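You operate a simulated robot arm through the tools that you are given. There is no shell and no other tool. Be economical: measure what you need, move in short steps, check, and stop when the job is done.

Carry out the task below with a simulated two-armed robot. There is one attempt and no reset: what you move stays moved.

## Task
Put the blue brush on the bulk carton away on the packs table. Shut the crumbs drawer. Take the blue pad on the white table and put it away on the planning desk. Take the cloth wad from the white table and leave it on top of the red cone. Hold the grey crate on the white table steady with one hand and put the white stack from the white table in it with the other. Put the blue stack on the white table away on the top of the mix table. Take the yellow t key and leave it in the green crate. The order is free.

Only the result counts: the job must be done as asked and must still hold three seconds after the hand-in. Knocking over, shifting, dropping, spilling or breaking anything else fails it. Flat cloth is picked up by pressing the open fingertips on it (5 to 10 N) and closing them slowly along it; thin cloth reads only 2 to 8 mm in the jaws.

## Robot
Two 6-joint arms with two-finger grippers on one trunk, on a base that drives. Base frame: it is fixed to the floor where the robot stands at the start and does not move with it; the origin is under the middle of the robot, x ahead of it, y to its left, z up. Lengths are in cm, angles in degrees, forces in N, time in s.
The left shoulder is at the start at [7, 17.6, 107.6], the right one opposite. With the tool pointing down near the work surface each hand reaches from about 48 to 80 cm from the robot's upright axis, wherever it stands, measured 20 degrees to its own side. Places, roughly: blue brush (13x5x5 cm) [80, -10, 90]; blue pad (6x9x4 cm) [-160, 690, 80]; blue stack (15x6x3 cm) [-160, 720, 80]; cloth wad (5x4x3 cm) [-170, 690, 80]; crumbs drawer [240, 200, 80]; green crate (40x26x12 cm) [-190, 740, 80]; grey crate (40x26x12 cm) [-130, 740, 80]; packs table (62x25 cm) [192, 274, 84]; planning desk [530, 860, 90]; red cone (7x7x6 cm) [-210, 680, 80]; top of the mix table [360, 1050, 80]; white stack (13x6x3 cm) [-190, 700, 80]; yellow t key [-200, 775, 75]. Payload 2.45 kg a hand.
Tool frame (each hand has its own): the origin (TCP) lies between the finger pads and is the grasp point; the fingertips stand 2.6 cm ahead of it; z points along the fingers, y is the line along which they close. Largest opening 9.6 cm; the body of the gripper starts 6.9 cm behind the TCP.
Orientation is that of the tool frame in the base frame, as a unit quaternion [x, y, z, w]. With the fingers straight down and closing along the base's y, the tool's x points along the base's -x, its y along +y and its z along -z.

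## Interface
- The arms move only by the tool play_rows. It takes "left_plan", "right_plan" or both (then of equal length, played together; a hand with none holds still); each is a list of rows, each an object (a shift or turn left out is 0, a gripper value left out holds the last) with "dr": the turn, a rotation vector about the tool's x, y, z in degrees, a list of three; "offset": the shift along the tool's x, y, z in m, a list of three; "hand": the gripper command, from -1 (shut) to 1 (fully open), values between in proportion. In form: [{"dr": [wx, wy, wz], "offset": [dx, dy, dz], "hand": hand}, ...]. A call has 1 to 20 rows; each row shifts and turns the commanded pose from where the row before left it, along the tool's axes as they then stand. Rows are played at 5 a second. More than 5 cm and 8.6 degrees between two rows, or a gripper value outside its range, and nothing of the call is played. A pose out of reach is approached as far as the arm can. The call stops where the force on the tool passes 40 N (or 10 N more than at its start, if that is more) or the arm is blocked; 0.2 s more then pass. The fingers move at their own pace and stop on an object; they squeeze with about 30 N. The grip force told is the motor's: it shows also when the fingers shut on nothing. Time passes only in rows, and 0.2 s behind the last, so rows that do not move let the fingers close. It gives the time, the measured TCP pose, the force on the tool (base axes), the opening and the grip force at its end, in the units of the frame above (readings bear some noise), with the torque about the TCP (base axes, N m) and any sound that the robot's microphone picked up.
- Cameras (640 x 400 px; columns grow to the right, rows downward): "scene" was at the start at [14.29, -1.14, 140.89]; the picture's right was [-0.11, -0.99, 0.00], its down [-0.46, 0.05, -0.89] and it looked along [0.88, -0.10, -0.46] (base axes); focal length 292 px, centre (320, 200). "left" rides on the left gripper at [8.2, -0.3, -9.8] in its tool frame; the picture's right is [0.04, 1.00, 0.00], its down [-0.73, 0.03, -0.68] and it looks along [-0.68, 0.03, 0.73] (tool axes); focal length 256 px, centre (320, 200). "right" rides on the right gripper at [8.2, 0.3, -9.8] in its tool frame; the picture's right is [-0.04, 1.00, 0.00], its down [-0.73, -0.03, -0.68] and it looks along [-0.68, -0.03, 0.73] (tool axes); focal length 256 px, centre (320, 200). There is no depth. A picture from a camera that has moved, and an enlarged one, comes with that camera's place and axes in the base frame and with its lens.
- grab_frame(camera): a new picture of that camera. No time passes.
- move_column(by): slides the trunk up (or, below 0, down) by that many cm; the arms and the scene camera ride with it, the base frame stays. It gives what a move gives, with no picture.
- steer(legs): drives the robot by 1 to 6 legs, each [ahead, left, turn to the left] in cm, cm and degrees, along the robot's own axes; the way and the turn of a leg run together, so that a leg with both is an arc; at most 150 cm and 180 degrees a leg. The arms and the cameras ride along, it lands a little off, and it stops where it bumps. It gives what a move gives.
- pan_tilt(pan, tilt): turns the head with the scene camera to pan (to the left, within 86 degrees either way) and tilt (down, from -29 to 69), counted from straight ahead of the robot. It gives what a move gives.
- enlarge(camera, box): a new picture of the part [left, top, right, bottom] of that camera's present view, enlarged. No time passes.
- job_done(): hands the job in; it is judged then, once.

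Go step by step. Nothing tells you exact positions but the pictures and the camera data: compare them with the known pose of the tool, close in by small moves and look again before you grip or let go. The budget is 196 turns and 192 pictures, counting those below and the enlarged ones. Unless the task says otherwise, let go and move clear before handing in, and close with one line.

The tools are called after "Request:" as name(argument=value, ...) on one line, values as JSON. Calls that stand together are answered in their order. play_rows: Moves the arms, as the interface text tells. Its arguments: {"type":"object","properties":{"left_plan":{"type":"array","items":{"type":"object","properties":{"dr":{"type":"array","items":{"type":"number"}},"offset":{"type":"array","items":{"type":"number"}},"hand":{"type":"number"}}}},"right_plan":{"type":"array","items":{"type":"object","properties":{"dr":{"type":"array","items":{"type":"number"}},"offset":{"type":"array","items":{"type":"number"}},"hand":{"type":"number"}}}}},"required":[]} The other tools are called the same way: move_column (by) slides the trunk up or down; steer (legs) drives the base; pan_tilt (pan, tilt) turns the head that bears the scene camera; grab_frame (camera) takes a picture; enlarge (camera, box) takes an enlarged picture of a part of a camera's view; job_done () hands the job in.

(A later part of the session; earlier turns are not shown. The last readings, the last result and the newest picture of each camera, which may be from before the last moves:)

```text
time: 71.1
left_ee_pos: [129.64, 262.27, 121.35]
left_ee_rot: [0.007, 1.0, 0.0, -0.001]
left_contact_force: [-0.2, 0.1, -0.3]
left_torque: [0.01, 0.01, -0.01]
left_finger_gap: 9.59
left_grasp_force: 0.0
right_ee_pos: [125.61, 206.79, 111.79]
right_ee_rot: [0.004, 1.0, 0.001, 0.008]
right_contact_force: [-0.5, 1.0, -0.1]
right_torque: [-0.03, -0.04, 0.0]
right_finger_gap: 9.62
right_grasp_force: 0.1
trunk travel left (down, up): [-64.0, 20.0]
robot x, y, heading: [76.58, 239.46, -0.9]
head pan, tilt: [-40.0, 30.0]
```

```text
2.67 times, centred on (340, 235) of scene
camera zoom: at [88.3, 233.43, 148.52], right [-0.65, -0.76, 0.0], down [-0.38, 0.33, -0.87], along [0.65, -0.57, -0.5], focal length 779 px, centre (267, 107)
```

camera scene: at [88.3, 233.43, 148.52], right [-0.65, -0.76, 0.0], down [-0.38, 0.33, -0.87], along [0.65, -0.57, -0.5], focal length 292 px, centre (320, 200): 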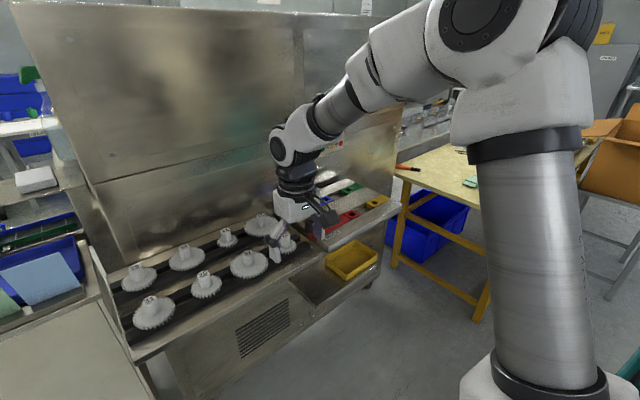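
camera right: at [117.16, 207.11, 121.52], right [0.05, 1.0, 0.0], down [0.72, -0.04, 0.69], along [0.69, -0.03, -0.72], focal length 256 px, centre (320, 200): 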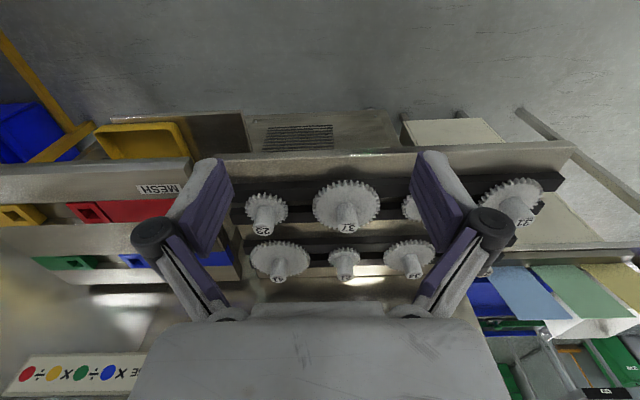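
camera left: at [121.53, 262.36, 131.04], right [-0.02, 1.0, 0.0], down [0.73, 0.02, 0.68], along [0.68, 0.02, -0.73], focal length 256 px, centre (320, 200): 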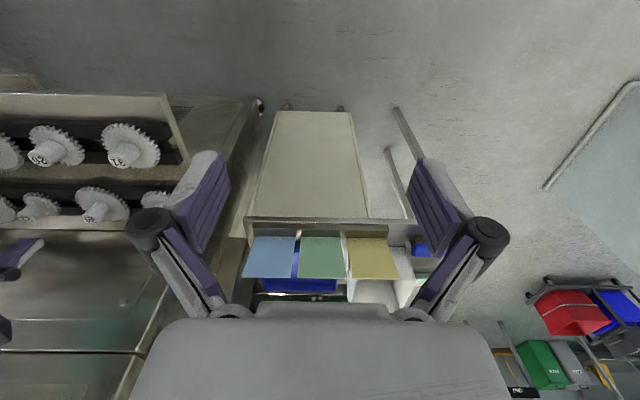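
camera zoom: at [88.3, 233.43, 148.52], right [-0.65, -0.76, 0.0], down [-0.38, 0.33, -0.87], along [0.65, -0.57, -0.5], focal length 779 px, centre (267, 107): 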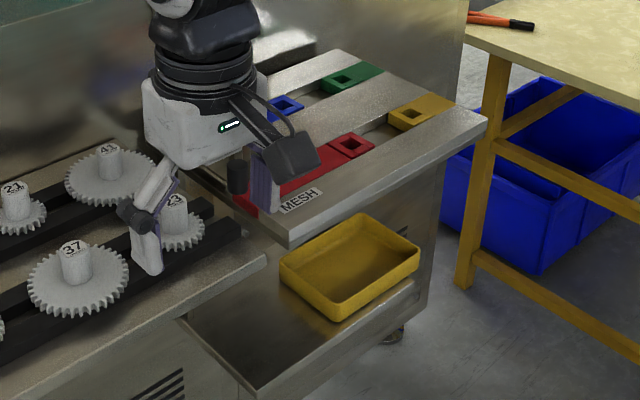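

This is a gear puzzle board with a fixed shelf, not obviously a crumbs drawer, and the listed place [240, 200] lies behind it. I'll go round the packs table's left end to look from the other side.

Request:
steer(legs=[[0, 116, 1], [110, 0, 0]])

Request:
pan_tilt(pan=-70, tilt=25)

Request:
grab_frame(camera="scene")

```text
time: 82.4
left_ee_pos: [246.16, 371.2, 121.22]
left_ee_rot: [0.03, 1.0, -0.001, 0.001]
left_contact_force: [0.2, 0.3, 0.0]
left_torque: [0.04, 0.02, -0.04]
left_finger_gap: 9.57
left_grasp_force: 0.1
right_ee_pos: [239.72, 315.74, 111.92]
right_ee_rot: [0.024, 1.0, 0.002, 0.008]
right_contact_force: [0.8, 0.0, 0.2]
right_torque: [-0.03, 0.0, 0.04]
right_finger_gap: 9.63
right_grasp_force: 0.0
trunk travel left (down, up): [-64.0, 20.0]
robot x, y, heading: [192.43, 351.16, -3.3]
head pan, tilt: [-40.0, 30.0]
```

```text
time: 83.4
left_ee_pos: [246.11, 371.08, 121.3]
left_ee_rot: [0.029, 1.0, -0.001, 0.0]
left_contact_force: [0.6, -0.2, -0.5]
left_torque: [0.03, 0.01, -0.01]
left_finger_gap: 9.63
left_grasp_force: 0.0
right_ee_pos: [239.66, 315.74, 111.93]
right_ee_rot: [0.025, 1.0, 0.001, 0.009]
right_contact_force: [-0.3, -0.3, -0.4]
right_torque: [0.02, -0.04, -0.01]
right_finger_gap: 9.6
right_grasp_force: 0.1
trunk travel left (down, up): [-64.0, 20.0]
robot x, y, heading: [191.86, 350.73, -3.4]
head pan, tilt: [-70.0, 25.0]
```

```text
158 pictures are left
camera scene: at [199.68, 341.38, 149.32], right [-0.96, -0.29, 0.0], down [-0.12, 0.4, -0.91], along [0.26, -0.87, -0.42], focal length 292 px, centre (320, 200)
```

scene: 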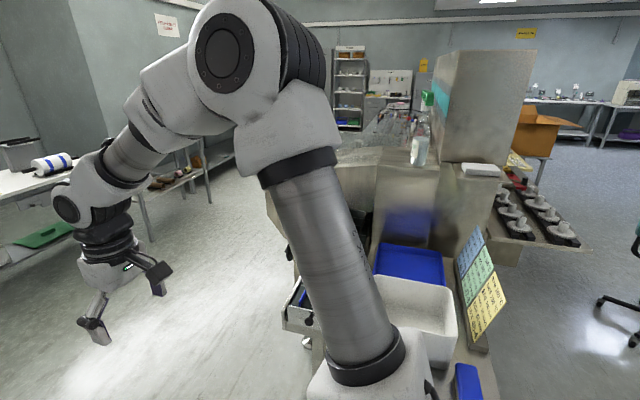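

Something like a drawer shows behind my right arm around pixel (300, 310). I'll drive a bit farther ahead to see the machine's back side.

Request:
steer(legs=[[75, 0, 3]])

Request:
pan_tilt(pan=-85, tilt=28)

Request:
grab_frame(camera="scene")

```text
time: 87.4
left_ee_pos: [319.09, 371.69, 121.33]
left_ee_rot: [0.004, 1.0, 0.0, 0.001]
left_contact_force: [0.3, 0.8, 0.2]
left_torque: [0.01, -0.02, -0.01]
left_finger_gap: 9.62
left_grasp_force: 0.1
right_ee_pos: [315.62, 315.95, 111.9]
right_ee_rot: [-0.003, 1.0, 0.002, 0.008]
right_contact_force: [-0.8, 0.7, -0.5]
right_torque: [0.02, -0.01, 0.0]
right_finger_gap: 9.61
right_grasp_force: 0.1
trunk travel left (down, up): [-64.0, 20.0]
robot x, y, heading: [266.35, 348.52, -0.3]
head pan, tilt: [-70.0, 25.0]
```

```text
time: 88.2
left_ee_pos: [319.16, 371.66, 121.19]
left_ee_rot: [0.004, 1.0, 0.0, 0.0]
left_contact_force: [-0.2, -0.8, 0.6]
left_torque: [0.02, 0.0, 0.03]
left_finger_gap: 9.63
left_grasp_force: 0.0
right_ee_pos: [315.65, 315.93, 111.92]
right_ee_rot: [-0.002, 1.0, 0.002, 0.009]
right_contact_force: [0.4, -0.6, -0.7]
right_torque: [0.01, 0.02, 0.0]
right_finger_gap: 9.58
right_grasp_force: 0.0
trunk travel left (down, up): [-64.0, 20.0]
robot x, y, heading: [266.27, 348.14, -0.4]
head pan, tilt: [-85.0, 28.0]
```

```text
157 pictures are left
camera scene: at [272.02, 339.01, 148.84], right [-1.0, -0.08, 0.0], down [-0.04, 0.47, -0.88], along [0.07, -0.88, -0.47], focal length 292 px, centre (320, 200)
```

scene: 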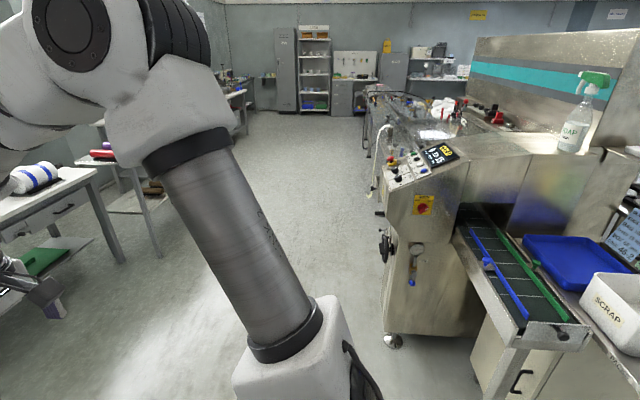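

The machine's far (+x) side with handles is at right. I'll drive around to face it from +x.

Request:
steer(legs=[[0, 0, -90], [0, 75, 0], [110, 0, 0]])

Request:
pan_tilt(pan=-75, tilt=30)

Request:
grab_frame(camera="scene")

```text
time: 101.3
left_ee_pos: [364.65, 182.75, 121.29]
left_ee_rot: [0.701, 0.713, -0.001, 0.0]
left_contact_force: [-0.4, -0.3, 0.3]
left_torque: [0.0, -0.01, 0.01]
left_finger_gap: 9.64
left_grasp_force: 0.0
right_ee_pos: [309.01, 184.91, 111.87]
right_ee_rot: [0.697, 0.717, -0.005, 0.007]
right_contact_force: [-0.7, 0.3, 0.1]
right_torque: [0.02, -0.01, 0.02]
right_finger_gap: 9.58
right_grasp_force: 0.0
trunk travel left (down, up): [-64.0, 20.0]
robot x, y, heading: [340.03, 235.22, -89.0]
head pan, tilt: [-85.0, 28.0]
```

```text
time: 102.0
left_ee_pos: [364.59, 182.77, 121.36]
left_ee_rot: [0.701, 0.713, 0.0, 0.0]
left_contact_force: [0.4, 0.1, 0.0]
left_torque: [-0.01, 0.02, -0.01]
left_finger_gap: 9.61
left_grasp_force: 0.0
right_ee_pos: [308.94, 184.85, 111.9]
right_ee_rot: [0.697, 0.717, -0.006, 0.007]
right_contact_force: [-0.4, 0.1, 0.4]
right_torque: [0.0, -0.01, 0.0]
right_finger_gap: 9.62
right_grasp_force: 0.1
trunk travel left (down, up): [-64.0, 20.0]
robot x, y, heading: [339.63, 235.38, -89.1]
head pan, tilt: [-75.0, 30.0]
```

```text
156 pictures are left
camera scene: at [331.67, 227.77, 148.52], right [-0.28, 0.96, 0.0], down [0.48, 0.14, -0.87], along [-0.83, -0.24, -0.5], focal length 292 px, centre (320, 200)
```

scene: 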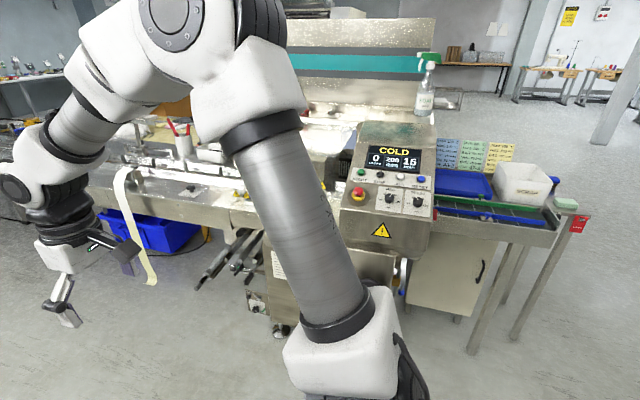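

The place is behind my arm. I'll step away and turn to face the machine.

Request:
steer(legs=[[0, 20, 0], [0, 0, -90]])

Request:
pan_tilt(pan=0, tilt=32)

Request:
grab_frame(camera="scene")

```text
time: 107.3
left_ee_pos: [309.28, 207.83, 121.25]
left_ee_rot: [0.999, 0.041, 0.0, -0.001]
left_contact_force: [0.9, -1.7, -0.2]
left_torque: [-0.02, 0.03, -0.01]
left_finger_gap: 9.61
left_grasp_force: 0.1
right_ee_pos: [307.89, 263.54, 111.84]
right_ee_rot: [0.999, 0.046, -0.009, 0.002]
right_contact_force: [0.2, -0.1, 0.2]
right_torque: [-0.01, -0.01, 0.01]
right_finger_gap: 9.59
right_grasp_force: 0.1
trunk travel left (down, up): [-64.0, 20.0]
robot x, y, heading: [360.07, 236.05, -175.1]
head pan, tilt: [-75.0, 30.0]
```

```text
time: 108.8
left_ee_pos: [309.37, 207.73, 121.18]
left_ee_rot: [0.999, 0.04, 0.0, 0.0]
left_contact_force: [-0.3, -0.1, -0.5]
left_torque: [-0.04, 0.02, 0.01]
left_finger_gap: 9.61
left_grasp_force: 0.0
right_ee_pos: [307.97, 263.44, 111.95]
right_ee_rot: [0.999, 0.046, -0.009, 0.002]
right_contact_force: [0.0, -0.3, 0.5]
right_torque: [0.0, 0.03, -0.01]
right_finger_gap: 9.6
right_grasp_force: 0.1
trunk travel left (down, up): [-64.0, 20.0]
robot x, y, heading: [360.57, 235.68, -175.4]
head pan, tilt: [0.0, 32.0]
```

```text
155 pictures are left
camera scene: at [346.49, 234.51, 148.21], right [-0.08, 1.0, 0.0], down [0.53, 0.04, -0.85], along [-0.85, -0.07, -0.53], focal length 292 px, centre (320, 200)
```

scene: 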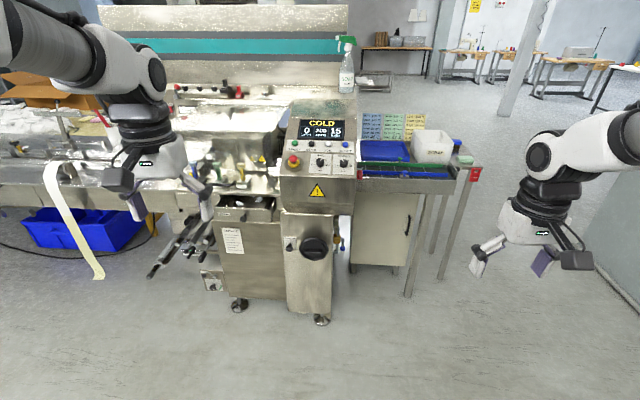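

There appears to be a partly open drawer at pixel (245, 205), near the expected place. I'll zoom in.

Request:
enlarge(camera="scene", box=[160, 140, 360, 280])

```text
2.86 times, centred on (260, 210) of scene
camera zoom: at [346.49, 234.51, 148.21], right [-0.08, 1.0, 0.0], down [0.53, 0.04, -0.85], along [-0.85, -0.07, -0.53], focal length 835 px, centre (491, 171)
```

zoom: 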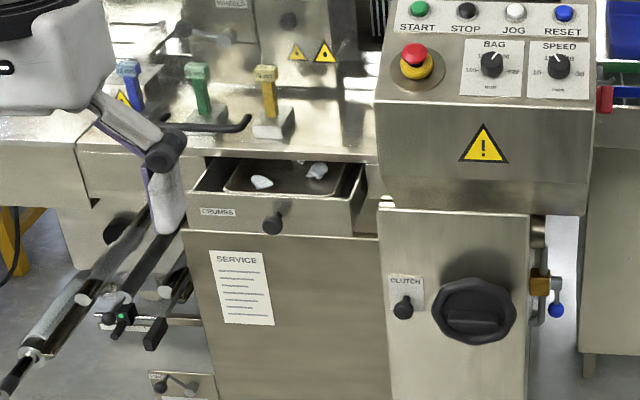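

Found it: the drawer labelled CRUMBS is open about 10 cm, its knob near [253, 196, 80]. I'll move the right arm out of the control box's way, then drive up to it.

Request:
play_rows(right_plan=[{"offset": [0, -0.03, -0.03]}, {"offset": [0, -0.03, -0.03]}, {"offset": [0, -0.03, -0.03]}, {"offset": [0, -0.03, -0.02]}, {"offset": [0, -0.03, 0]}, {"offset": [0, -0.03, 0]}])

Request:
steer(legs=[[0, 0, -4.6], [0, 20, 0], [30, 0, 0]])

Request:
grab_frame(camera="scene")

Request:
grab_frame(camera="left")

```text
time: 110.2
left_ee_pos: [309.34, 207.89, 121.33]
left_ee_rot: [0.999, 0.041, 0.0, 0.0]
left_contact_force: [-0.5, 1.0, 0.2]
left_torque: [-0.03, -0.02, 0.0]
left_finger_gap: 9.62
left_grasp_force: 0.0
right_ee_pos: [306.46, 281.82, 122.86]
right_ee_rot: [0.999, 0.045, -0.009, 0.002]
right_contact_force: [0.8, 0.4, 0.4]
right_torque: [-0.05, -0.01, 0.02]
right_finger_gap: 9.6
right_grasp_force: 0.0
trunk travel left (down, up): [-64.0, 20.0]
robot x, y, heading: [360.31, 235.9, -175.2]
head pan, tilt: [0.0, 32.0]
```

```text
time: 113.9
left_ee_pos: [278.52, 191.67, 121.38]
left_ee_rot: [1.0, 0.002, -0.001, 0.0]
left_contact_force: [0.4, -0.6, 0.3]
left_torque: [-0.03, 0.06, -0.02]
left_finger_gap: 9.6
left_grasp_force: 0.1
right_ee_pos: [281.13, 265.61, 122.98]
right_ee_rot: [1.0, 0.008, -0.009, 0.002]
right_contact_force: [0.8, 0.2, 0.4]
right_torque: [0.01, -0.01, 0.02]
right_finger_gap: 9.61
right_grasp_force: 0.1
trunk travel left (down, up): [-64.0, 20.0]
robot x, y, heading: [331.12, 215.69, -179.9]
head pan, tilt: [0.0, 32.0]
```

```text
153 pictures are left
camera scene: at [317.62, 215.58, 148.22], right [-0.01, 1.0, 0.0], down [0.53, 0.0, -0.85], along [-0.85, -0.01, -0.53], focal length 292 px, centre (320, 200)
```

scene: 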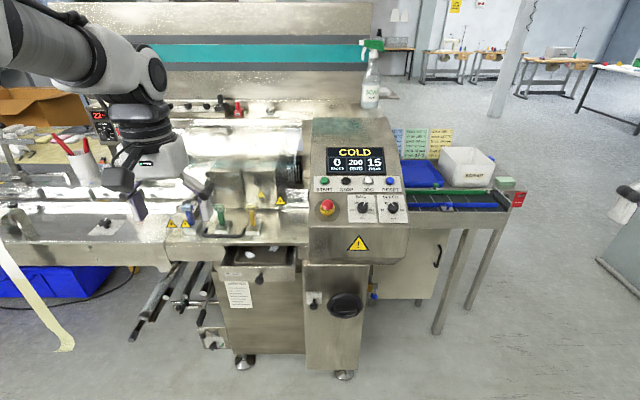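

```text
152 pictures are left
camera left: at [286.77, 192.32, 131.11], right [0.05, -1.0, 0.0], down [-0.73, -0.03, 0.68], along [-0.68, -0.03, -0.73], focal length 256 px, centre (320, 200)
```

left: 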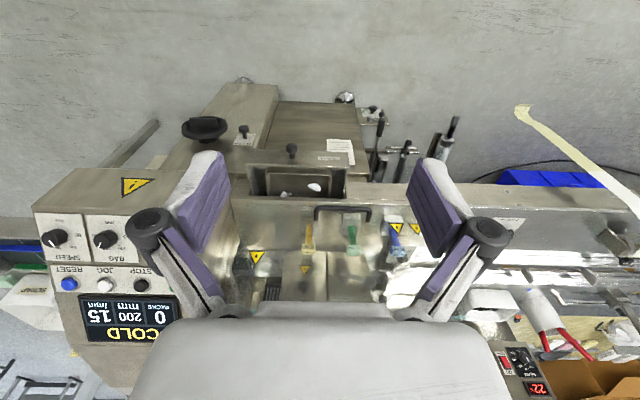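

Triangulated knob: about [254.4, 196.5, 79.7], with the front face near x 251. I'll tilt the left hand 45° forward, part-open the fingers to straddle the knob, and bring it in front.

Request:
play_rows(left_plan=[{"dr": [0, -7.5, 0], "hand": 0.15}, {"dr": [0, -7.5, 0]}, {"dr": [0, -7.5, 0]}, {"dr": [0, -7.5, 0]}, {"dr": [0, -7.5, 0]}, {"dr": [0, -7.5, 0]}, {"offset": [0.0196, -0.0053, 0.0423]}, {"offset": [0.0196, -0.0053, 0.0423]}, {"offset": [0.0196, -0.0053, 0.0423]}, {"offset": [0.0196, -0.0053, 0.0423]}, {"offset": [0.0196, -0.0053, 0.0423]}, {"offset": [0.0196, -0.0053, 0.0423]}, {"offset": [0.0196, -0.0053, 0.0423]}, {"offset": [0.0196, -0.0053, 0.0423]}, {"offset": [0.0196, -0.0053, 0.0423]}, {}])

Request:
grab_frame(camera="left")

Request:
enlarge(camera="scene", box=[180, 200, 340, 300])

```text
time: 117.3
left_ee_pos: [259.23, 198.84, 96.1]
left_ee_rot: [0.928, -0.013, -0.371, -0.034]
left_contact_force: [-0.4, 0.6, 1.3]
left_torque: [0.02, 0.04, 0.0]
left_finger_gap: 5.53
left_grasp_force: 0.1
left hand out of reach, approached as far as the arm can: row 3, 4, 5, 6, 7, 8, 10, 11, 12, 13, 14, 15
right_ee_pos: [281.37, 265.65, 123.04]
right_ee_rot: [1.0, 0.008, -0.01, 0.001]
right_contact_force: [0.2, -0.2, -0.3]
right_torque: [0.01, 0.06, 0.02]
right_finger_gap: 9.6
right_grasp_force: 0.0
trunk travel left (down, up): [-64.0, 20.0]
robot x, y, heading: [331.3, 215.43, -179.7]
head pan, tilt: [0.0, 32.0]
```

```text
151 pictures are left
camera left: at [272.01, 198.68, 97.6], right [-0.02, -1.0, -0.08], down [-0.07, -0.08, 0.99], along [-1.0, 0.03, -0.06], focal length 256 px, centre (320, 200)
```

left: 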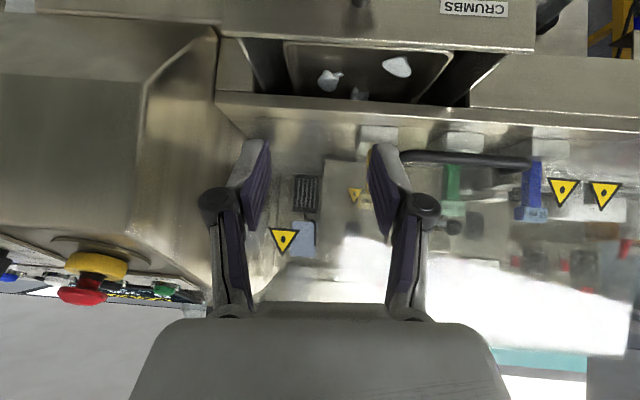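

```text
4.00 times, centred on (260, 250) of scene
camera zoom: at [317.71, 215.73, 148.23], right [-0.01, 1.0, 0.0], down [0.53, 0.0, -0.85], along [-0.85, -0.01, -0.53], focal length 1169 px, centre (560, 0)
```

zoom: 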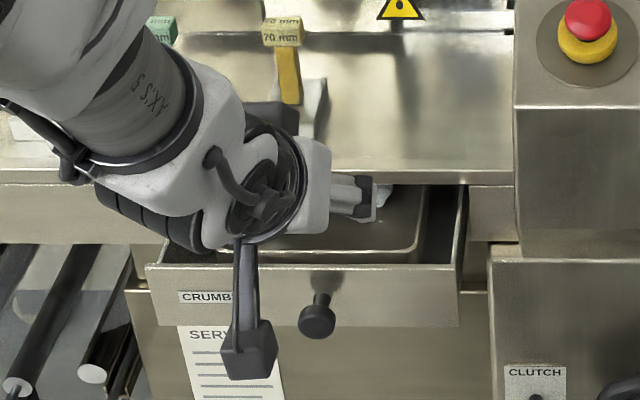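

The arm was too folded to get there. I'll back off 16 cm and lower the trunk, then check the pose.

Request:
steer(legs=[[-18, 0, 0]])

Request:
move_column(by=-14)

Request:
play_rows(left_plan=[{}, {}])

Request:
grab_frame(camera="left")

```text
time: 118.8
left_ee_pos: [277.06, 198.52, 96.03]
left_ee_rot: [0.929, -0.011, -0.369, -0.033]
left_contact_force: [0.3, 0.2, 0.1]
left_torque: [0.0, -0.02, 0.02]
left_finger_gap: 5.54
left_grasp_force: 0.0
right_ee_pos: [298.68, 265.54, 122.92]
right_ee_rot: [1.0, 0.011, -0.008, 0.002]
right_contact_force: [-0.7, -1.3, -0.2]
right_torque: [0.01, 0.03, 0.0]
right_finger_gap: 9.61
right_grasp_force: 0.0
trunk travel left (down, up): [-64.0, 20.0]
robot x, y, heading: [349.46, 216.0, -179.4]
head pan, tilt: [0.0, 32.0]
```

```text
time: 120.4
left_ee_pos: [277.17, 198.56, 82.02]
left_ee_rot: [0.928, -0.011, -0.371, -0.033]
left_contact_force: [1.0, -0.2, -1.0]
left_torque: [-0.02, 0.01, 0.02]
left_finger_gap: 5.53
left_grasp_force: 0.1
right_ee_pos: [298.77, 265.53, 109.06]
right_ee_rot: [1.0, 0.01, -0.008, 0.001]
right_contact_force: [0.2, 0.0, 0.2]
right_torque: [0.0, -0.01, 0.03]
right_finger_gap: 9.59
right_grasp_force: 0.0
trunk travel left (down, up): [-50.0, 34.0]
robot x, y, heading: [348.94, 215.73, -179.4]
head pan, tilt: [0.0, 32.0]
```

```text
time: 121.0
left_ee_pos: [277.11, 198.48, 82.08]
left_ee_rot: [0.928, -0.011, -0.37, -0.033]
left_contact_force: [0.2, -0.4, -0.4]
left_torque: [-0.03, -0.01, 0.0]
left_finger_gap: 5.5
left_grasp_force: 0.0
right_ee_pos: [298.83, 265.51, 108.98]
right_ee_rot: [1.0, 0.011, -0.008, 0.001]
right_contact_force: [0.7, 0.7, 1.1]
right_torque: [0.02, -0.01, -0.02]
right_finger_gap: 9.6
right_grasp_force: 0.1
trunk travel left (down, up): [-50.0, 34.0]
robot x, y, heading: [349.15, 216.08, -179.3]
head pan, tilt: [0.0, 32.0]
```

```text
149 pictures are left
camera left: at [289.87, 198.44, 83.51], right [-0.01, -1.0, -0.08], down [-0.07, -0.08, 0.99], along [-1.0, 0.02, -0.07], focal length 256 px, centre (320, 200)
```

left: 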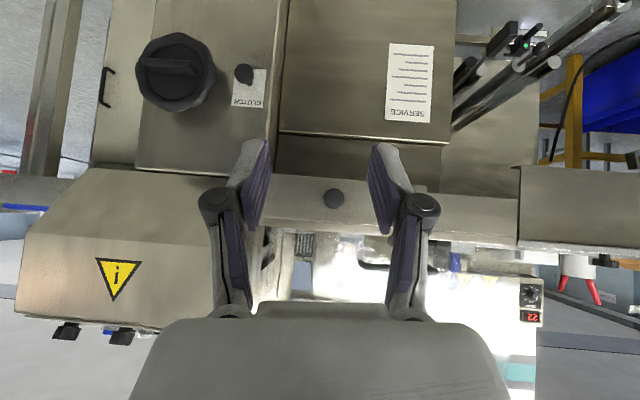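

The hand is well placed at knob height. I'll advance 19 cm toward the drawer front.

Request:
play_rows(left_plan=[{"offset": [-0.0344, 0.0035, 0.0327]}, {"offset": [-0.0344, 0.0035, 0.0327]}, {"offset": [-0.0344, 0.0035, 0.0327]}, {"offset": [-0.0344, 0.0035, 0.0327]}, {}])

Request:
grab_frame(camera="left")

Request:
enlarge(camera="scene", box=[180, 170, 340, 270])

```text
time: 122.2
left_ee_pos: [261.96, 198.86, 82.22]
left_ee_rot: [0.928, -0.01, -0.37, -0.032]
left_contact_force: [0.2, -0.7, 0.0]
left_torque: [0.02, 0.0, 0.01]
left_finger_gap: 5.54
left_grasp_force: 0.1
left hand out of reach, approached as far as the arm can: row 2, 3
right_ee_pos: [298.91, 265.58, 109.06]
right_ee_rot: [1.0, 0.01, -0.009, 0.002]
right_contact_force: [0.0, 0.7, 0.5]
right_torque: [0.0, 0.04, 0.01]
right_finger_gap: 9.63
right_grasp_force: 0.1
trunk travel left (down, up): [-50.0, 34.0]
robot x, y, heading: [349.07, 216.01, -179.5]
head pan, tilt: [0.0, 32.0]
```

```text
148 pictures are left
camera left: at [274.82, 198.8, 83.68], right [-0.01, -1.0, -0.08], down [-0.07, -0.08, 0.99], along [-1.0, 0.02, -0.06], focal length 256 px, centre (320, 200)
```

left: 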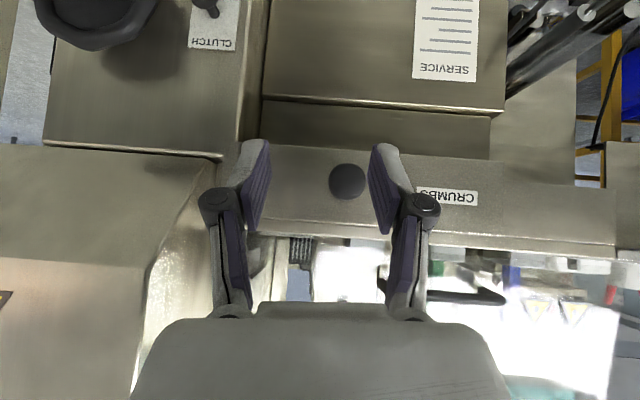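

```text
4.00 times, centred on (260, 220) of scene
camera zoom: at [335.6, 215.67, 134.24], right [-0.01, 1.0, 0.0], down [0.53, 0.01, -0.85], along [-0.85, -0.01, -0.53], focal length 1169 px, centre (560, 120)
```

zoom: 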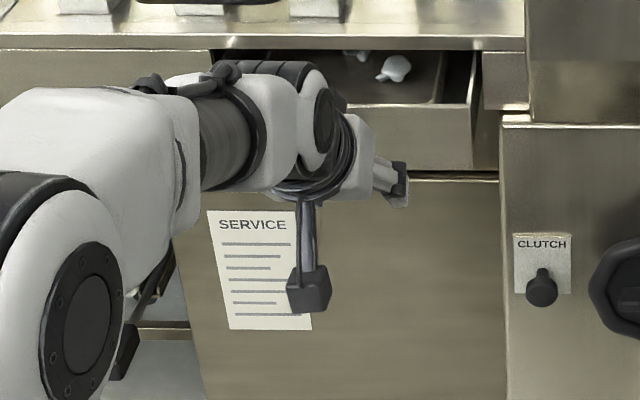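

Nearly aligned with the knob. I'll shift 1.6 cm sideways and bring the base 7 cm closer.

Request:
play_rows(left_plan=[{"offset": [0, 0.016, 0]}, {}])

Request:
steer(legs=[[7, 0, 0]])

Request:
grab_frame(camera="left")

```text
time: 122.8
left_ee_pos: [261.78, 197.27, 81.94]
left_ee_rot: [0.928, -0.011, -0.37, -0.032]
left_contact_force: [0.0, -0.3, 0.2]
left_torque: [0.0, -0.03, 0.0]
left_finger_gap: 5.55
left_grasp_force: 0.1
right_ee_pos: [298.78, 265.6, 108.97]
right_ee_rot: [1.0, 0.01, -0.009, 0.002]
right_contact_force: [-0.4, -0.3, 0.1]
right_torque: [0.0, 0.01, -0.01]
right_finger_gap: 9.6
right_grasp_force: 0.1
trunk travel left (down, up): [-50.0, 34.0]
robot x, y, heading: [349.33, 215.56, -179.2]
head pan, tilt: [0.0, 32.0]
```

```text
time: 123.8
left_ee_pos: [254.75, 197.25, 81.86]
left_ee_rot: [0.928, -0.011, -0.37, -0.034]
left_contact_force: [0.4, 0.7, -0.6]
left_torque: [0.0, 0.03, -0.02]
left_finger_gap: 5.53
left_grasp_force: 0.2
right_ee_pos: [291.73, 265.51, 108.84]
right_ee_rot: [1.0, 0.009, -0.008, 0.002]
right_contact_force: [-0.9, 0.6, 0.2]
right_torque: [0.0, -0.05, 0.0]
right_finger_gap: 9.61
right_grasp_force: 0.1
trunk travel left (down, up): [-50.0, 34.0]
robot x, y, heading: [342.13, 215.66, -179.5]
head pan, tilt: [0.0, 32.0]
```

```text
146 pictures are left
camera left: at [267.51, 197.09, 83.29], right [-0.02, -1.0, -0.08], down [-0.07, -0.08, 0.99], along [-1.0, 0.02, -0.07], focal length 256 px, centre (320, 200)
```

left: 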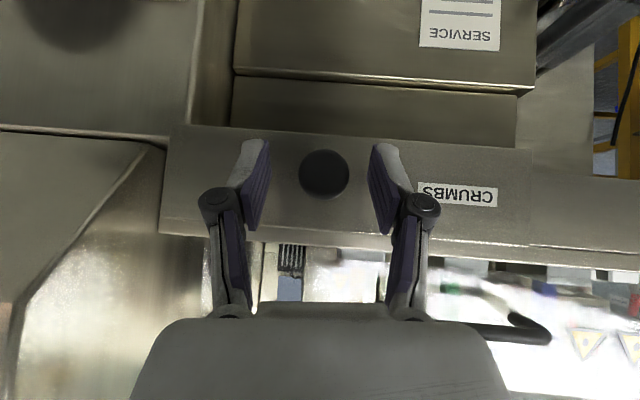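

Centred on the knob. I'll push the drawer in slowly.

Request:
play_rows(left_plan=[{"offset": [-0.0058, 0, 0.0055]}, {"offset": [-0.0058, 0, 0.0055]}, {"offset": [-0.0058, 0, 0.0055]}, {"offset": [-0.0058, 0, 0.0055]}, {"offset": [-0.0058, 0, 0.0055]}, {"offset": [-0.0058, 0, 0.0055]}, {"offset": [-0.0058, 0, 0.0055]}, {"offset": [-0.0058, 0, 0.0055]}, {"offset": [-0.0058, 0, 0.0055]}, {"offset": [-0.0058, 0, 0.0055]}])

Request:
enlarge(camera="scene", box=[180, 170, 340, 270])

Request:
grab_frame(camera="left")

```text
time: 126.0
left_ee_pos: [252.74, 196.91, 82.04]
left_ee_rot: [0.928, -0.011, -0.371, -0.033]
left_contact_force: [0.8, 0.3, -0.5]
left_torque: [0.02, 0.01, 0.0]
left_finger_gap: 5.5
left_grasp_force: 0.0
left hand out of reach, approached as far as the arm can: row 3, 4, 5, 6, 7, 8, 9, 10
right_ee_pos: [291.85, 265.53, 109.11]
right_ee_rot: [1.0, 0.01, -0.01, 0.001]
right_contact_force: [0.2, 0.5, -0.1]
right_torque: [-0.02, 0.03, 0.01]
right_finger_gap: 9.58
right_grasp_force: 0.0
trunk travel left (down, up): [-50.0, 34.0]
robot x, y, heading: [342.21, 216.06, -179.5]
head pan, tilt: [0.0, 32.0]
```

```text
4.00 times, centred on (260, 220) of scene
camera zoom: at [328.45, 215.59, 134.21], right [-0.01, 1.0, 0.0], down [0.53, 0.0, -0.85], along [-0.85, -0.01, -0.53], focal length 1169 px, centre (560, 120)
```

zoom: 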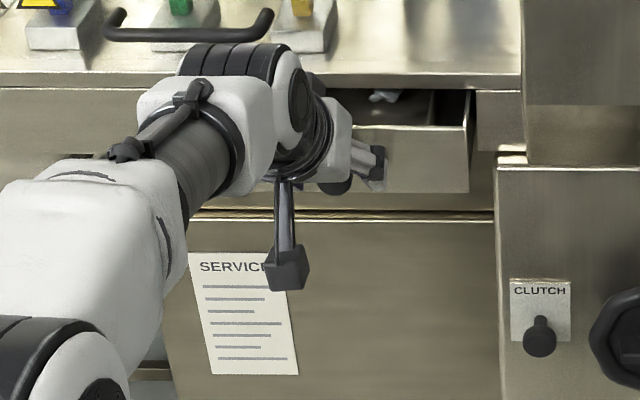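

```text
144 pictures are left
camera left: at [265.42, 196.83, 83.46], right [-0.02, -1.0, -0.08], down [-0.07, -0.08, 0.99], along [-1.0, 0.02, -0.07], focal length 256 px, centre (320, 200)
```

left: 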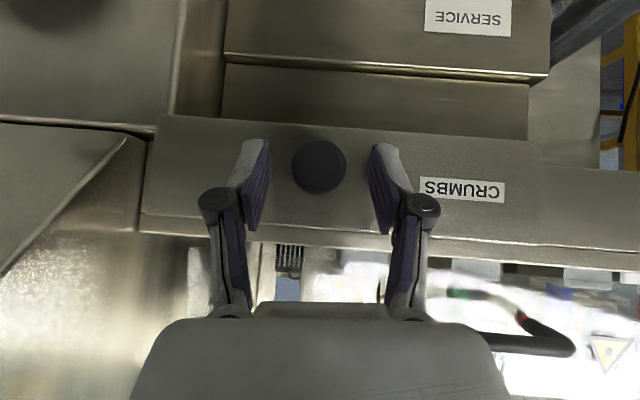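

The arm is at full stretch, so I'll push with the base in small steps.

Request:
steer(legs=[[6, 0, 0]])

Request:
enlarge(camera="scene", box=[180, 170, 340, 270])

```text
time: 127.1
left_ee_pos: [247.41, 196.74, 81.8]
left_ee_rot: [0.93, -0.011, -0.365, -0.034]
left_contact_force: [-0.6, 0.0, 0.4]
left_torque: [0.0, 0.01, -0.01]
left_finger_gap: 5.53
left_grasp_force: 0.1
right_ee_pos: [286.29, 265.34, 108.83]
right_ee_rot: [1.0, 0.011, -0.008, 0.001]
right_contact_force: [-1.0, 0.0, 0.3]
right_torque: [-0.03, -0.02, 0.01]
right_finger_gap: 9.63
right_grasp_force: 0.0
trunk travel left (down, up): [-50.0, 34.0]
robot x, y, heading: [337.05, 215.42, -179.2]
head pan, tilt: [0.0, 32.0]
stopped in leg 1: the force on the tool passed its limit at 263 N (the readings are from after the stop); the commanded pose is now the measured one
```

```text
4.00 times, centred on (260, 220) of scene
camera zoom: at [322.95, 215.49, 134.18], right [-0.01, 1.0, 0.0], down [0.53, 0.01, -0.85], along [-0.85, -0.01, -0.53], focal length 1169 px, centre (560, 120)
```

zoom: 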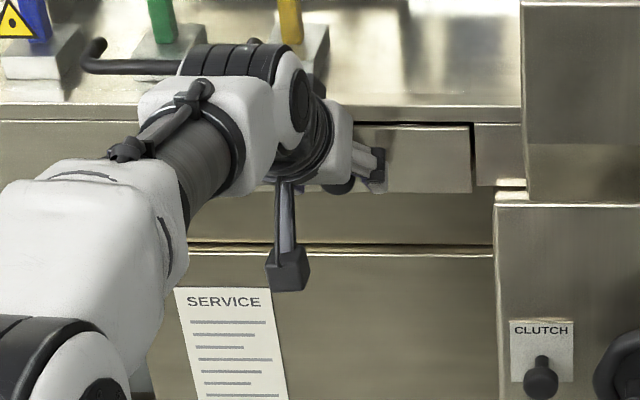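

The drawer slid in; I'll check how far it's shut.

Request:
grab_frame(camera="left")

Request:
enlarge(camera="scene", box=[250, 180, 330, 230])

```text
142 pictures are left
camera left: at [260.17, 196.68, 83.31], right [-0.01, -1.0, -0.08], down [-0.08, -0.08, 0.99], along [-1.0, 0.02, -0.08], focal length 256 px, centre (320, 200)
```

left: 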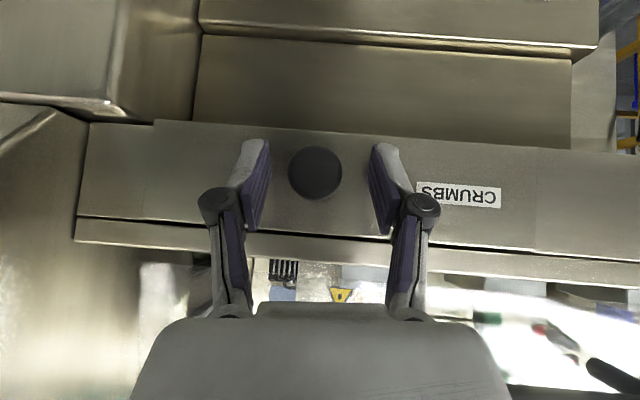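

```text
8.00 times, centred on (290, 205) of scene
camera zoom: at [322.95, 215.49, 134.18], right [-0.01, 1.0, 0.0], down [0.53, 0.01, -0.85], along [-0.85, -0.01, -0.53], focal length 2337 px, centre (560, 160)
```

zoom: 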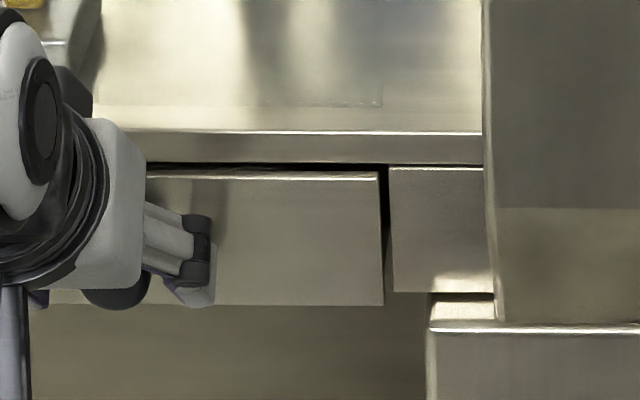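

It still seems to stand out under 1 cm. I'll push another small bit with the base.

Request:
steer(legs=[[1.2, 0, 0]])

Request:
enlarge(camera="scene", box=[250, 180, 330, 230])

```text
time: 127.9
left_ee_pos: [247.08, 196.46, 81.53]
left_ee_rot: [0.932, -0.008, -0.361, -0.032]
left_contact_force: [11.0, -3.2, 4.4]
left_torque: [-0.18, 0.05, 0.39]
left_finger_gap: 6.3
left_grasp_force: 4.4
right_ee_pos: [285.63, 265.07, 109.13]
right_ee_rot: [1.0, 0.012, -0.009, 0.001]
right_contact_force: [-0.3, 0.5, 0.4]
right_torque: [0.0, 0.0, 0.0]
right_finger_gap: 9.6
right_grasp_force: 0.1
trunk travel left (down, up): [-50.0, 34.0]
robot x, y, heading: [336.3, 215.85, -179.2]
head pan, tilt: [0.0, 32.0]
stopped in leg 1: the force on the tool passed its limit at 46 N (the readings are from after the stop); the commanded pose is now the measured one
```

```text
8.00 times, centred on (290, 205) of scene
camera zoom: at [322.5, 215.42, 134.24], right [-0.01, 1.0, 0.0], down [0.53, 0.01, -0.85], along [-0.85, -0.01, -0.53], focal length 2337 px, centre (560, 160)
```

zoom: 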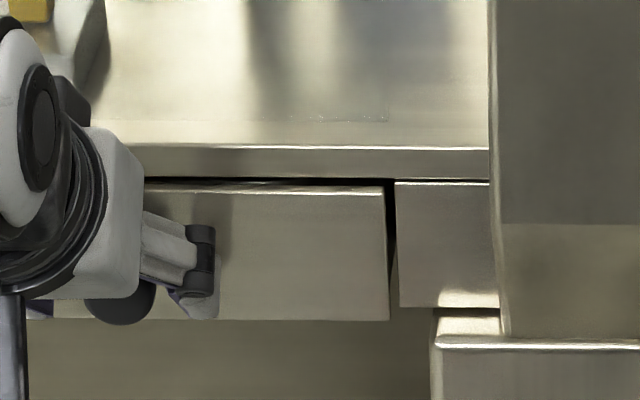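

Request:
grab_frame(camera="left")

```text
139 pictures are left
camera left: at [259.79, 196.38, 83.33], right [-0.01, -1.0, -0.08], down [-0.09, -0.08, 0.99], along [-1.0, 0.01, -0.09], focal length 256 px, centre (320, 200)
```

left: 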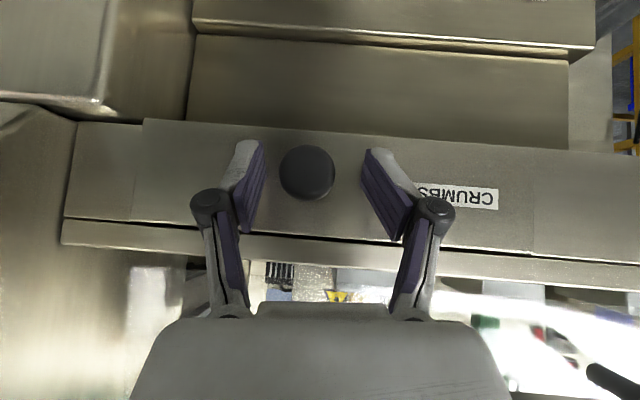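

Request:
steer(legs=[[1.5, 0, 0]])

Request:
enlarge(camera="scene", box=[250, 180, 330, 230])

```text
time: 128.7
left_ee_pos: [247.54, 197.05, 81.62]
left_ee_rot: [0.934, -0.01, -0.355, -0.034]
left_contact_force: [37.3, 7.4, 22.5]
left_torque: [0.09, -1.16, 0.35]
left_finger_gap: 2.67
left_grasp_force: 45.3
right_ee_pos: [285.85, 265.23, 109.34]
right_ee_rot: [1.0, 0.012, -0.014, 0.002]
right_contact_force: [0.3, 0.2, -0.2]
right_torque: [0.03, 0.0, -0.04]
right_finger_gap: 9.58
right_grasp_force: 0.1
trunk travel left (down, up): [-50.0, 34.0]
robot x, y, heading: [335.56, 215.81, -179.2]
head pan, tilt: [0.0, 32.0]
stopped in leg 1: the force on the tool passed its limit at 62 N (the readings are from after the stop); the commanded pose is now the measured one
```

```text
8.00 times, centred on (290, 205) of scene
camera zoom: at [322.84, 215.54, 134.35], right [-0.01, 1.0, 0.0], down [0.52, 0.01, -0.85], along [-0.85, -0.01, -0.52], focal length 2337 px, centre (560, 160)
```

zoom: 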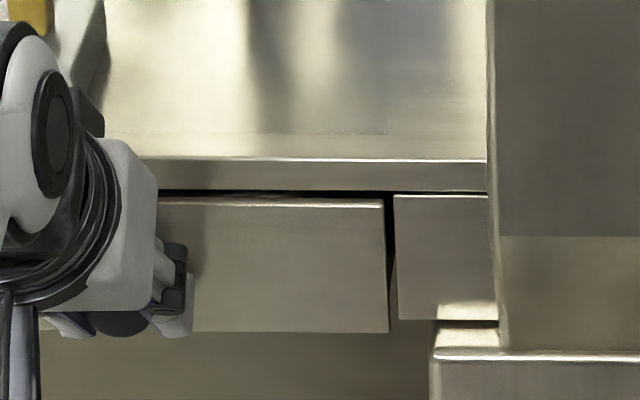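

The hand no longer advances, so the drawer is at its stop (shut). The fingers seem to be clasping the knob, so I'll open fully and check before retreating.

Request:
play_rows(left_plan=[{"hand": 1}, {"offset": [0.0036, 0, -0.0034]}, {}])

Request:
grab_frame(camera="left")

```text
time: 129.5
left_ee_pos: [247.12, 196.72, 80.67]
left_ee_rot: [0.936, -0.009, -0.35, -0.033]
left_contact_force: [0.0, 0.0, -0.1]
left_torque: [0.03, -0.01, 0.0]
left_finger_gap: 9.62
left_grasp_force: 0.1
right_ee_pos: [284.78, 265.15, 108.83]
right_ee_rot: [1.0, 0.011, -0.008, 0.001]
right_contact_force: [-0.5, 0.3, -0.9]
right_torque: [0.01, 0.0, 0.03]
right_finger_gap: 9.6
right_grasp_force: 0.1
trunk travel left (down, up): [-50.0, 34.0]
robot x, y, heading: [335.31, 215.79, -179.5]
head pan, tilt: [0.0, 32.0]
```

```text
137 pictures are left
camera left: at [259.85, 196.67, 82.72], right [-0.01, -1.0, -0.08], down [-0.11, -0.08, 0.99], along [-0.99, 0.02, -0.11], focal length 256 px, centre (320, 200)
```

left: 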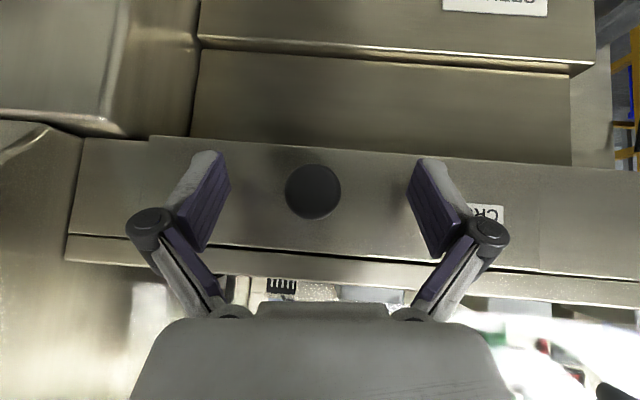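

Clear of the knob. I'll back straight out and check the drawer.

Request:
steer(legs=[[-25, 0, 0]])

Request:
enlarge(camera="left", box=[160, 100, 480, 300])

Request:
enlarge(camera="scene", box=[200, 130, 360, 230])

```text
time: 131.3
left_ee_pos: [271.75, 197.17, 80.92]
left_ee_rot: [0.936, -0.009, -0.351, -0.033]
left_contact_force: [0.3, 0.8, -0.2]
left_torque: [0.0, 0.01, -0.02]
left_finger_gap: 9.6
left_grasp_force: 0.1
right_ee_pos: [309.53, 265.47, 108.96]
right_ee_rot: [1.0, 0.013, -0.009, 0.001]
right_contact_force: [-0.5, -0.3, -0.4]
right_torque: [-0.02, 0.03, 0.01]
right_finger_gap: 9.58
right_grasp_force: 0.2
trunk travel left (down, up): [-50.0, 34.0]
robot x, y, heading: [360.15, 215.86, -179.3]
head pan, tilt: [0.0, 32.0]
```

```text
2.00 times, centred on (320, 200) of left
camera zoom: at [284.51, 197.05, 82.88], right [-0.01, -1.0, -0.08], down [-0.11, -0.08, 0.99], along [-0.99, 0.02, -0.11], focal length 512 px, centre (320, 200)
```

zoom: 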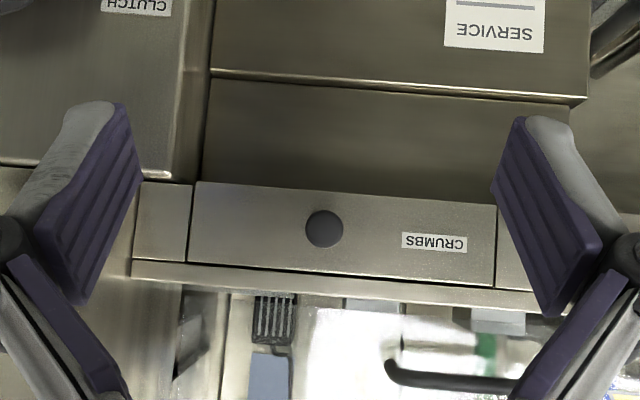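

```text
4.00 times, centred on (280, 180) of scene
camera zoom: at [346.33, 215.8, 134.21], right [-0.01, 1.0, 0.0], down [0.53, 0.01, -0.85], along [-0.85, -0.01, -0.53], focal length 1169 px, centre (480, 280)
```

zoom: 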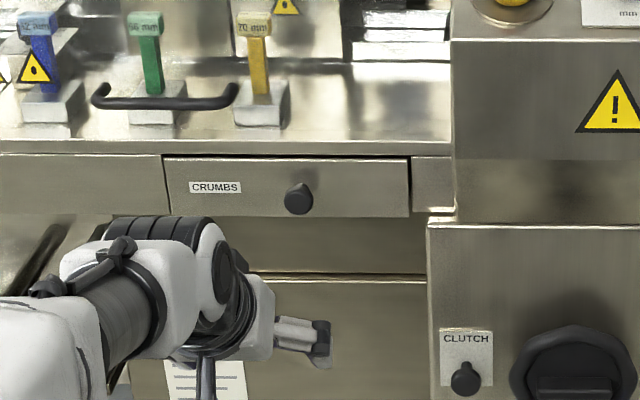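

The CRUMBS drawer is shut. Now I'll restore the left hand to pointing down, tuck both arms, and head to the white table.

Request:
play_rows(left_plan=[{"dr": [-0.77, 8.2, -0.21]}, {"dr": [-0.77, 8.2, -0.21]}, {"dr": [-0.77, 8.2, -0.21]}, {"dr": [-0.77, 8.2, -0.21]}, {"dr": [-0.77, 8.2, -0.21]}, {"offset": [0.04, 0, -0.02]}, {"offset": [0.04, 0, -0.02]}, {"offset": [0.04, 0, -0.02]}, {"offset": [0.04, 0, -0.02]}, {"offset": [0.04, 0, -0.02]}, {"offset": [0.04, 0, -0.02]}, {"offset": [0.04, 0, -0.02]}, {"offset": [0.04, 0, -0.02]}, {"offset": [0.04, 0, -0.02]}, {}], right_plan=[{"offset": [0, 0.03, 0]}, {"offset": [0, 0.03, 0]}, {"offset": [0, 0.03, 0]}, {"offset": [0, 0.03, 0]}, {"offset": [0, 0.03, 0]}, {}, {}, {}, {}, {}, {}, {}, {}, {}, {}])

Request:
move_column(by=12)

Request:
steer(legs=[[0, 0, -90], [135, 0, 0]])

Request:
pan_tilt(pan=35, tilt=10)

Request:
grab_frame(camera="scene")

```text
time: 134.5
left_ee_pos: [318.45, 195.24, 98.36]
left_ee_rot: [1.0, -0.001, 0.0, 0.0]
left_contact_force: [-0.2, -1.6, -0.8]
left_torque: [-0.01, 0.0, 0.02]
left_finger_gap: 9.59
left_grasp_force: 0.1
left hand out of reach, approached as far as the arm can: row 1, 2, 3, 4, 5, 14
right_ee_pos: [309.74, 250.65, 109.07]
right_ee_rot: [1.0, 0.012, -0.008, 0.001]
right_contact_force: [-0.2, -0.2, -0.1]
right_torque: [0.02, 0.05, 0.03]
right_finger_gap: 9.59
right_grasp_force: 0.1
trunk travel left (down, up): [-50.0, 34.0]
robot x, y, heading: [359.81, 216.18, -179.3]
head pan, tilt: [0.0, 32.0]
```

```text
time: 136.0
left_ee_pos: [318.44, 195.3, 110.41]
left_ee_rot: [1.0, -0.001, 0.0, 0.0]
left_contact_force: [-0.4, 0.2, 0.3]
left_torque: [0.01, 0.01, 0.03]
left_finger_gap: 9.6
left_grasp_force: 0.0
right_ee_pos: [309.69, 250.73, 121.05]
right_ee_rot: [1.0, 0.012, -0.008, 0.002]
right_contact_force: [-0.1, -0.3, -0.7]
right_torque: [0.01, -0.01, -0.01]
right_finger_gap: 9.61
right_grasp_force: 0.0
trunk travel left (down, up): [-62.0, 22.0]
robot x, y, heading: [360.38, 216.06, -179.3]
head pan, tilt: [0.0, 32.0]
```

```text
time: 146.7
left_ee_pos: [340.85, 395.03, 110.2]
left_ee_rot: [-0.697, 0.717, 0.0, 0.0]
left_contact_force: [0.3, -0.4, 0.0]
left_torque: [-0.02, 0.0, 0.01]
left_finger_gap: 9.63
left_grasp_force: 0.0
right_ee_pos: [396.43, 402.0, 121.06]
right_ee_rot: [-0.706, 0.709, 0.007, 0.005]
right_contact_force: [0.2, 0.2, 0.0]
right_torque: [-0.01, 0.05, -0.02]
right_finger_gap: 9.62
right_grasp_force: 0.1
trunk travel left (down, up): [-62.0, 22.0]
robot x, y, heading: [360.98, 352.86, 89.1]
head pan, tilt: [0.0, 32.0]
```

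```text
time: 147.7
left_ee_pos: [340.77, 394.99, 110.34]
left_ee_rot: [-0.697, 0.717, 0.0, 0.0]
left_contact_force: [-1.0, -0.1, 0.4]
left_torque: [-0.02, 0.01, 0.02]
left_finger_gap: 9.59
left_grasp_force: 0.0
right_ee_pos: [396.48, 402.16, 120.98]
right_ee_rot: [-0.706, 0.708, 0.007, 0.006]
right_contact_force: [0.7, -0.5, 0.6]
right_torque: [0.02, -0.02, 0.01]
right_finger_gap: 9.6
right_grasp_force: 0.1
trunk travel left (down, up): [-62.0, 22.0]
robot x, y, heading: [360.5, 352.63, 89.1]
head pan, tilt: [35.0, 10.0]
```

```text
134 pictures are left
camera scene: at [355.55, 365.38, 149.75], right [0.83, 0.56, 0.0], down [0.1, -0.14, -0.98], along [-0.55, 0.81, -0.17], focal length 292 px, centre (320, 200)
```

scene: 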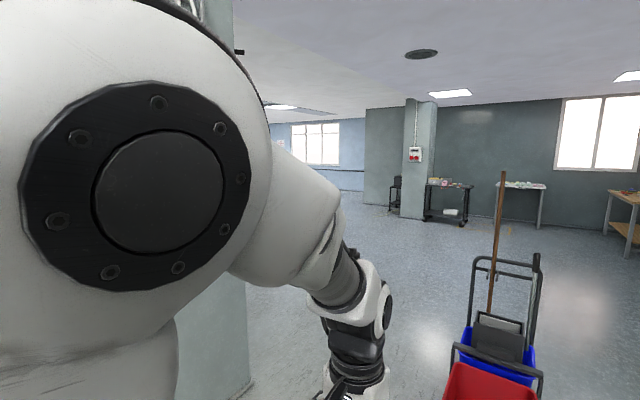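

A mop trolley stands ahead, so I'll return through the gap between the packs table and the pillar and then look toward the white table.

Request:
steer(legs=[[0, 0, 90.5], [140, 0, 0], [140, 0, 0], [0, 0, -50]])

Request:
pan_tilt(pan=0, tilt=12)

Request:
grab_frame(camera="scene")

```text
time: 157.1
left_ee_pos: [196.1, 336.26, 110.33]
left_ee_rot: [1.0, -0.016, 0.001, -0.001]
left_contact_force: [0.0, -0.6, -0.5]
left_torque: [0.01, 0.0, 0.0]
left_finger_gap: 9.6
left_grasp_force: 0.0
right_ee_pos: [189.6, 391.79, 121.17]
right_ee_rot: [1.0, -0.007, -0.004, 0.003]
right_contact_force: [3.0, -12.1, 0.3]
right_torque: [0.39, 0.06, -0.09]
right_finger_gap: 8.95
right_grasp_force: 0.0
trunk travel left (down, up): [-62.0, 22.0]
robot x, y, heading: [238.5, 355.97, 179.2]
head pan, tilt: [35.0, 10.0]
stopped in leg 2: the force on the tool passed its limit at 68 N (the readings are from after the stop); the commanded pose is now the measured one
```

```text
time: 158.1
left_ee_pos: [196.2, 336.28, 110.27]
left_ee_rot: [1.0, -0.018, -0.001, -0.001]
left_contact_force: [0.0, -0.6, -0.7]
left_torque: [-0.01, -0.01, 0.02]
left_finger_gap: 9.6
left_grasp_force: 0.1
right_ee_pos: [189.55, 391.79, 121.18]
right_ee_rot: [1.0, -0.006, -0.005, 0.002]
right_contact_force: [3.7, -13.8, 2.2]
right_torque: [0.51, 0.19, -0.25]
right_finger_gap: 8.87
right_grasp_force: 0.1
trunk travel left (down, up): [-62.0, 22.0]
robot x, y, heading: [238.68, 356.18, 178.9]
head pan, tilt: [0.0, 12.0]
```

```text
133 pictures are left
camera scene: at [224.37, 355.78, 149.45], right [0.02, 1.0, 0.0], down [0.21, 0.0, -0.98], along [-0.98, 0.02, -0.21], focal length 292 px, centre (320, 200)
```

scene: 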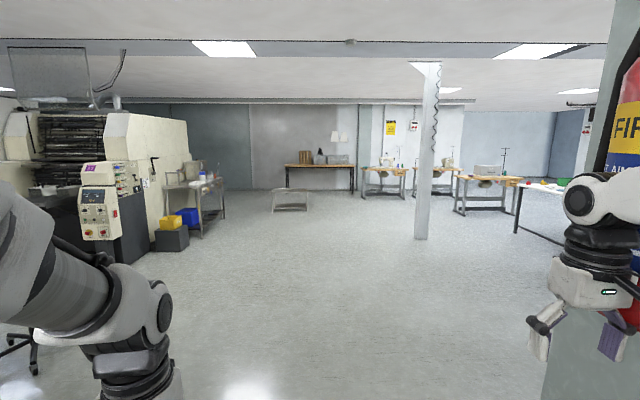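

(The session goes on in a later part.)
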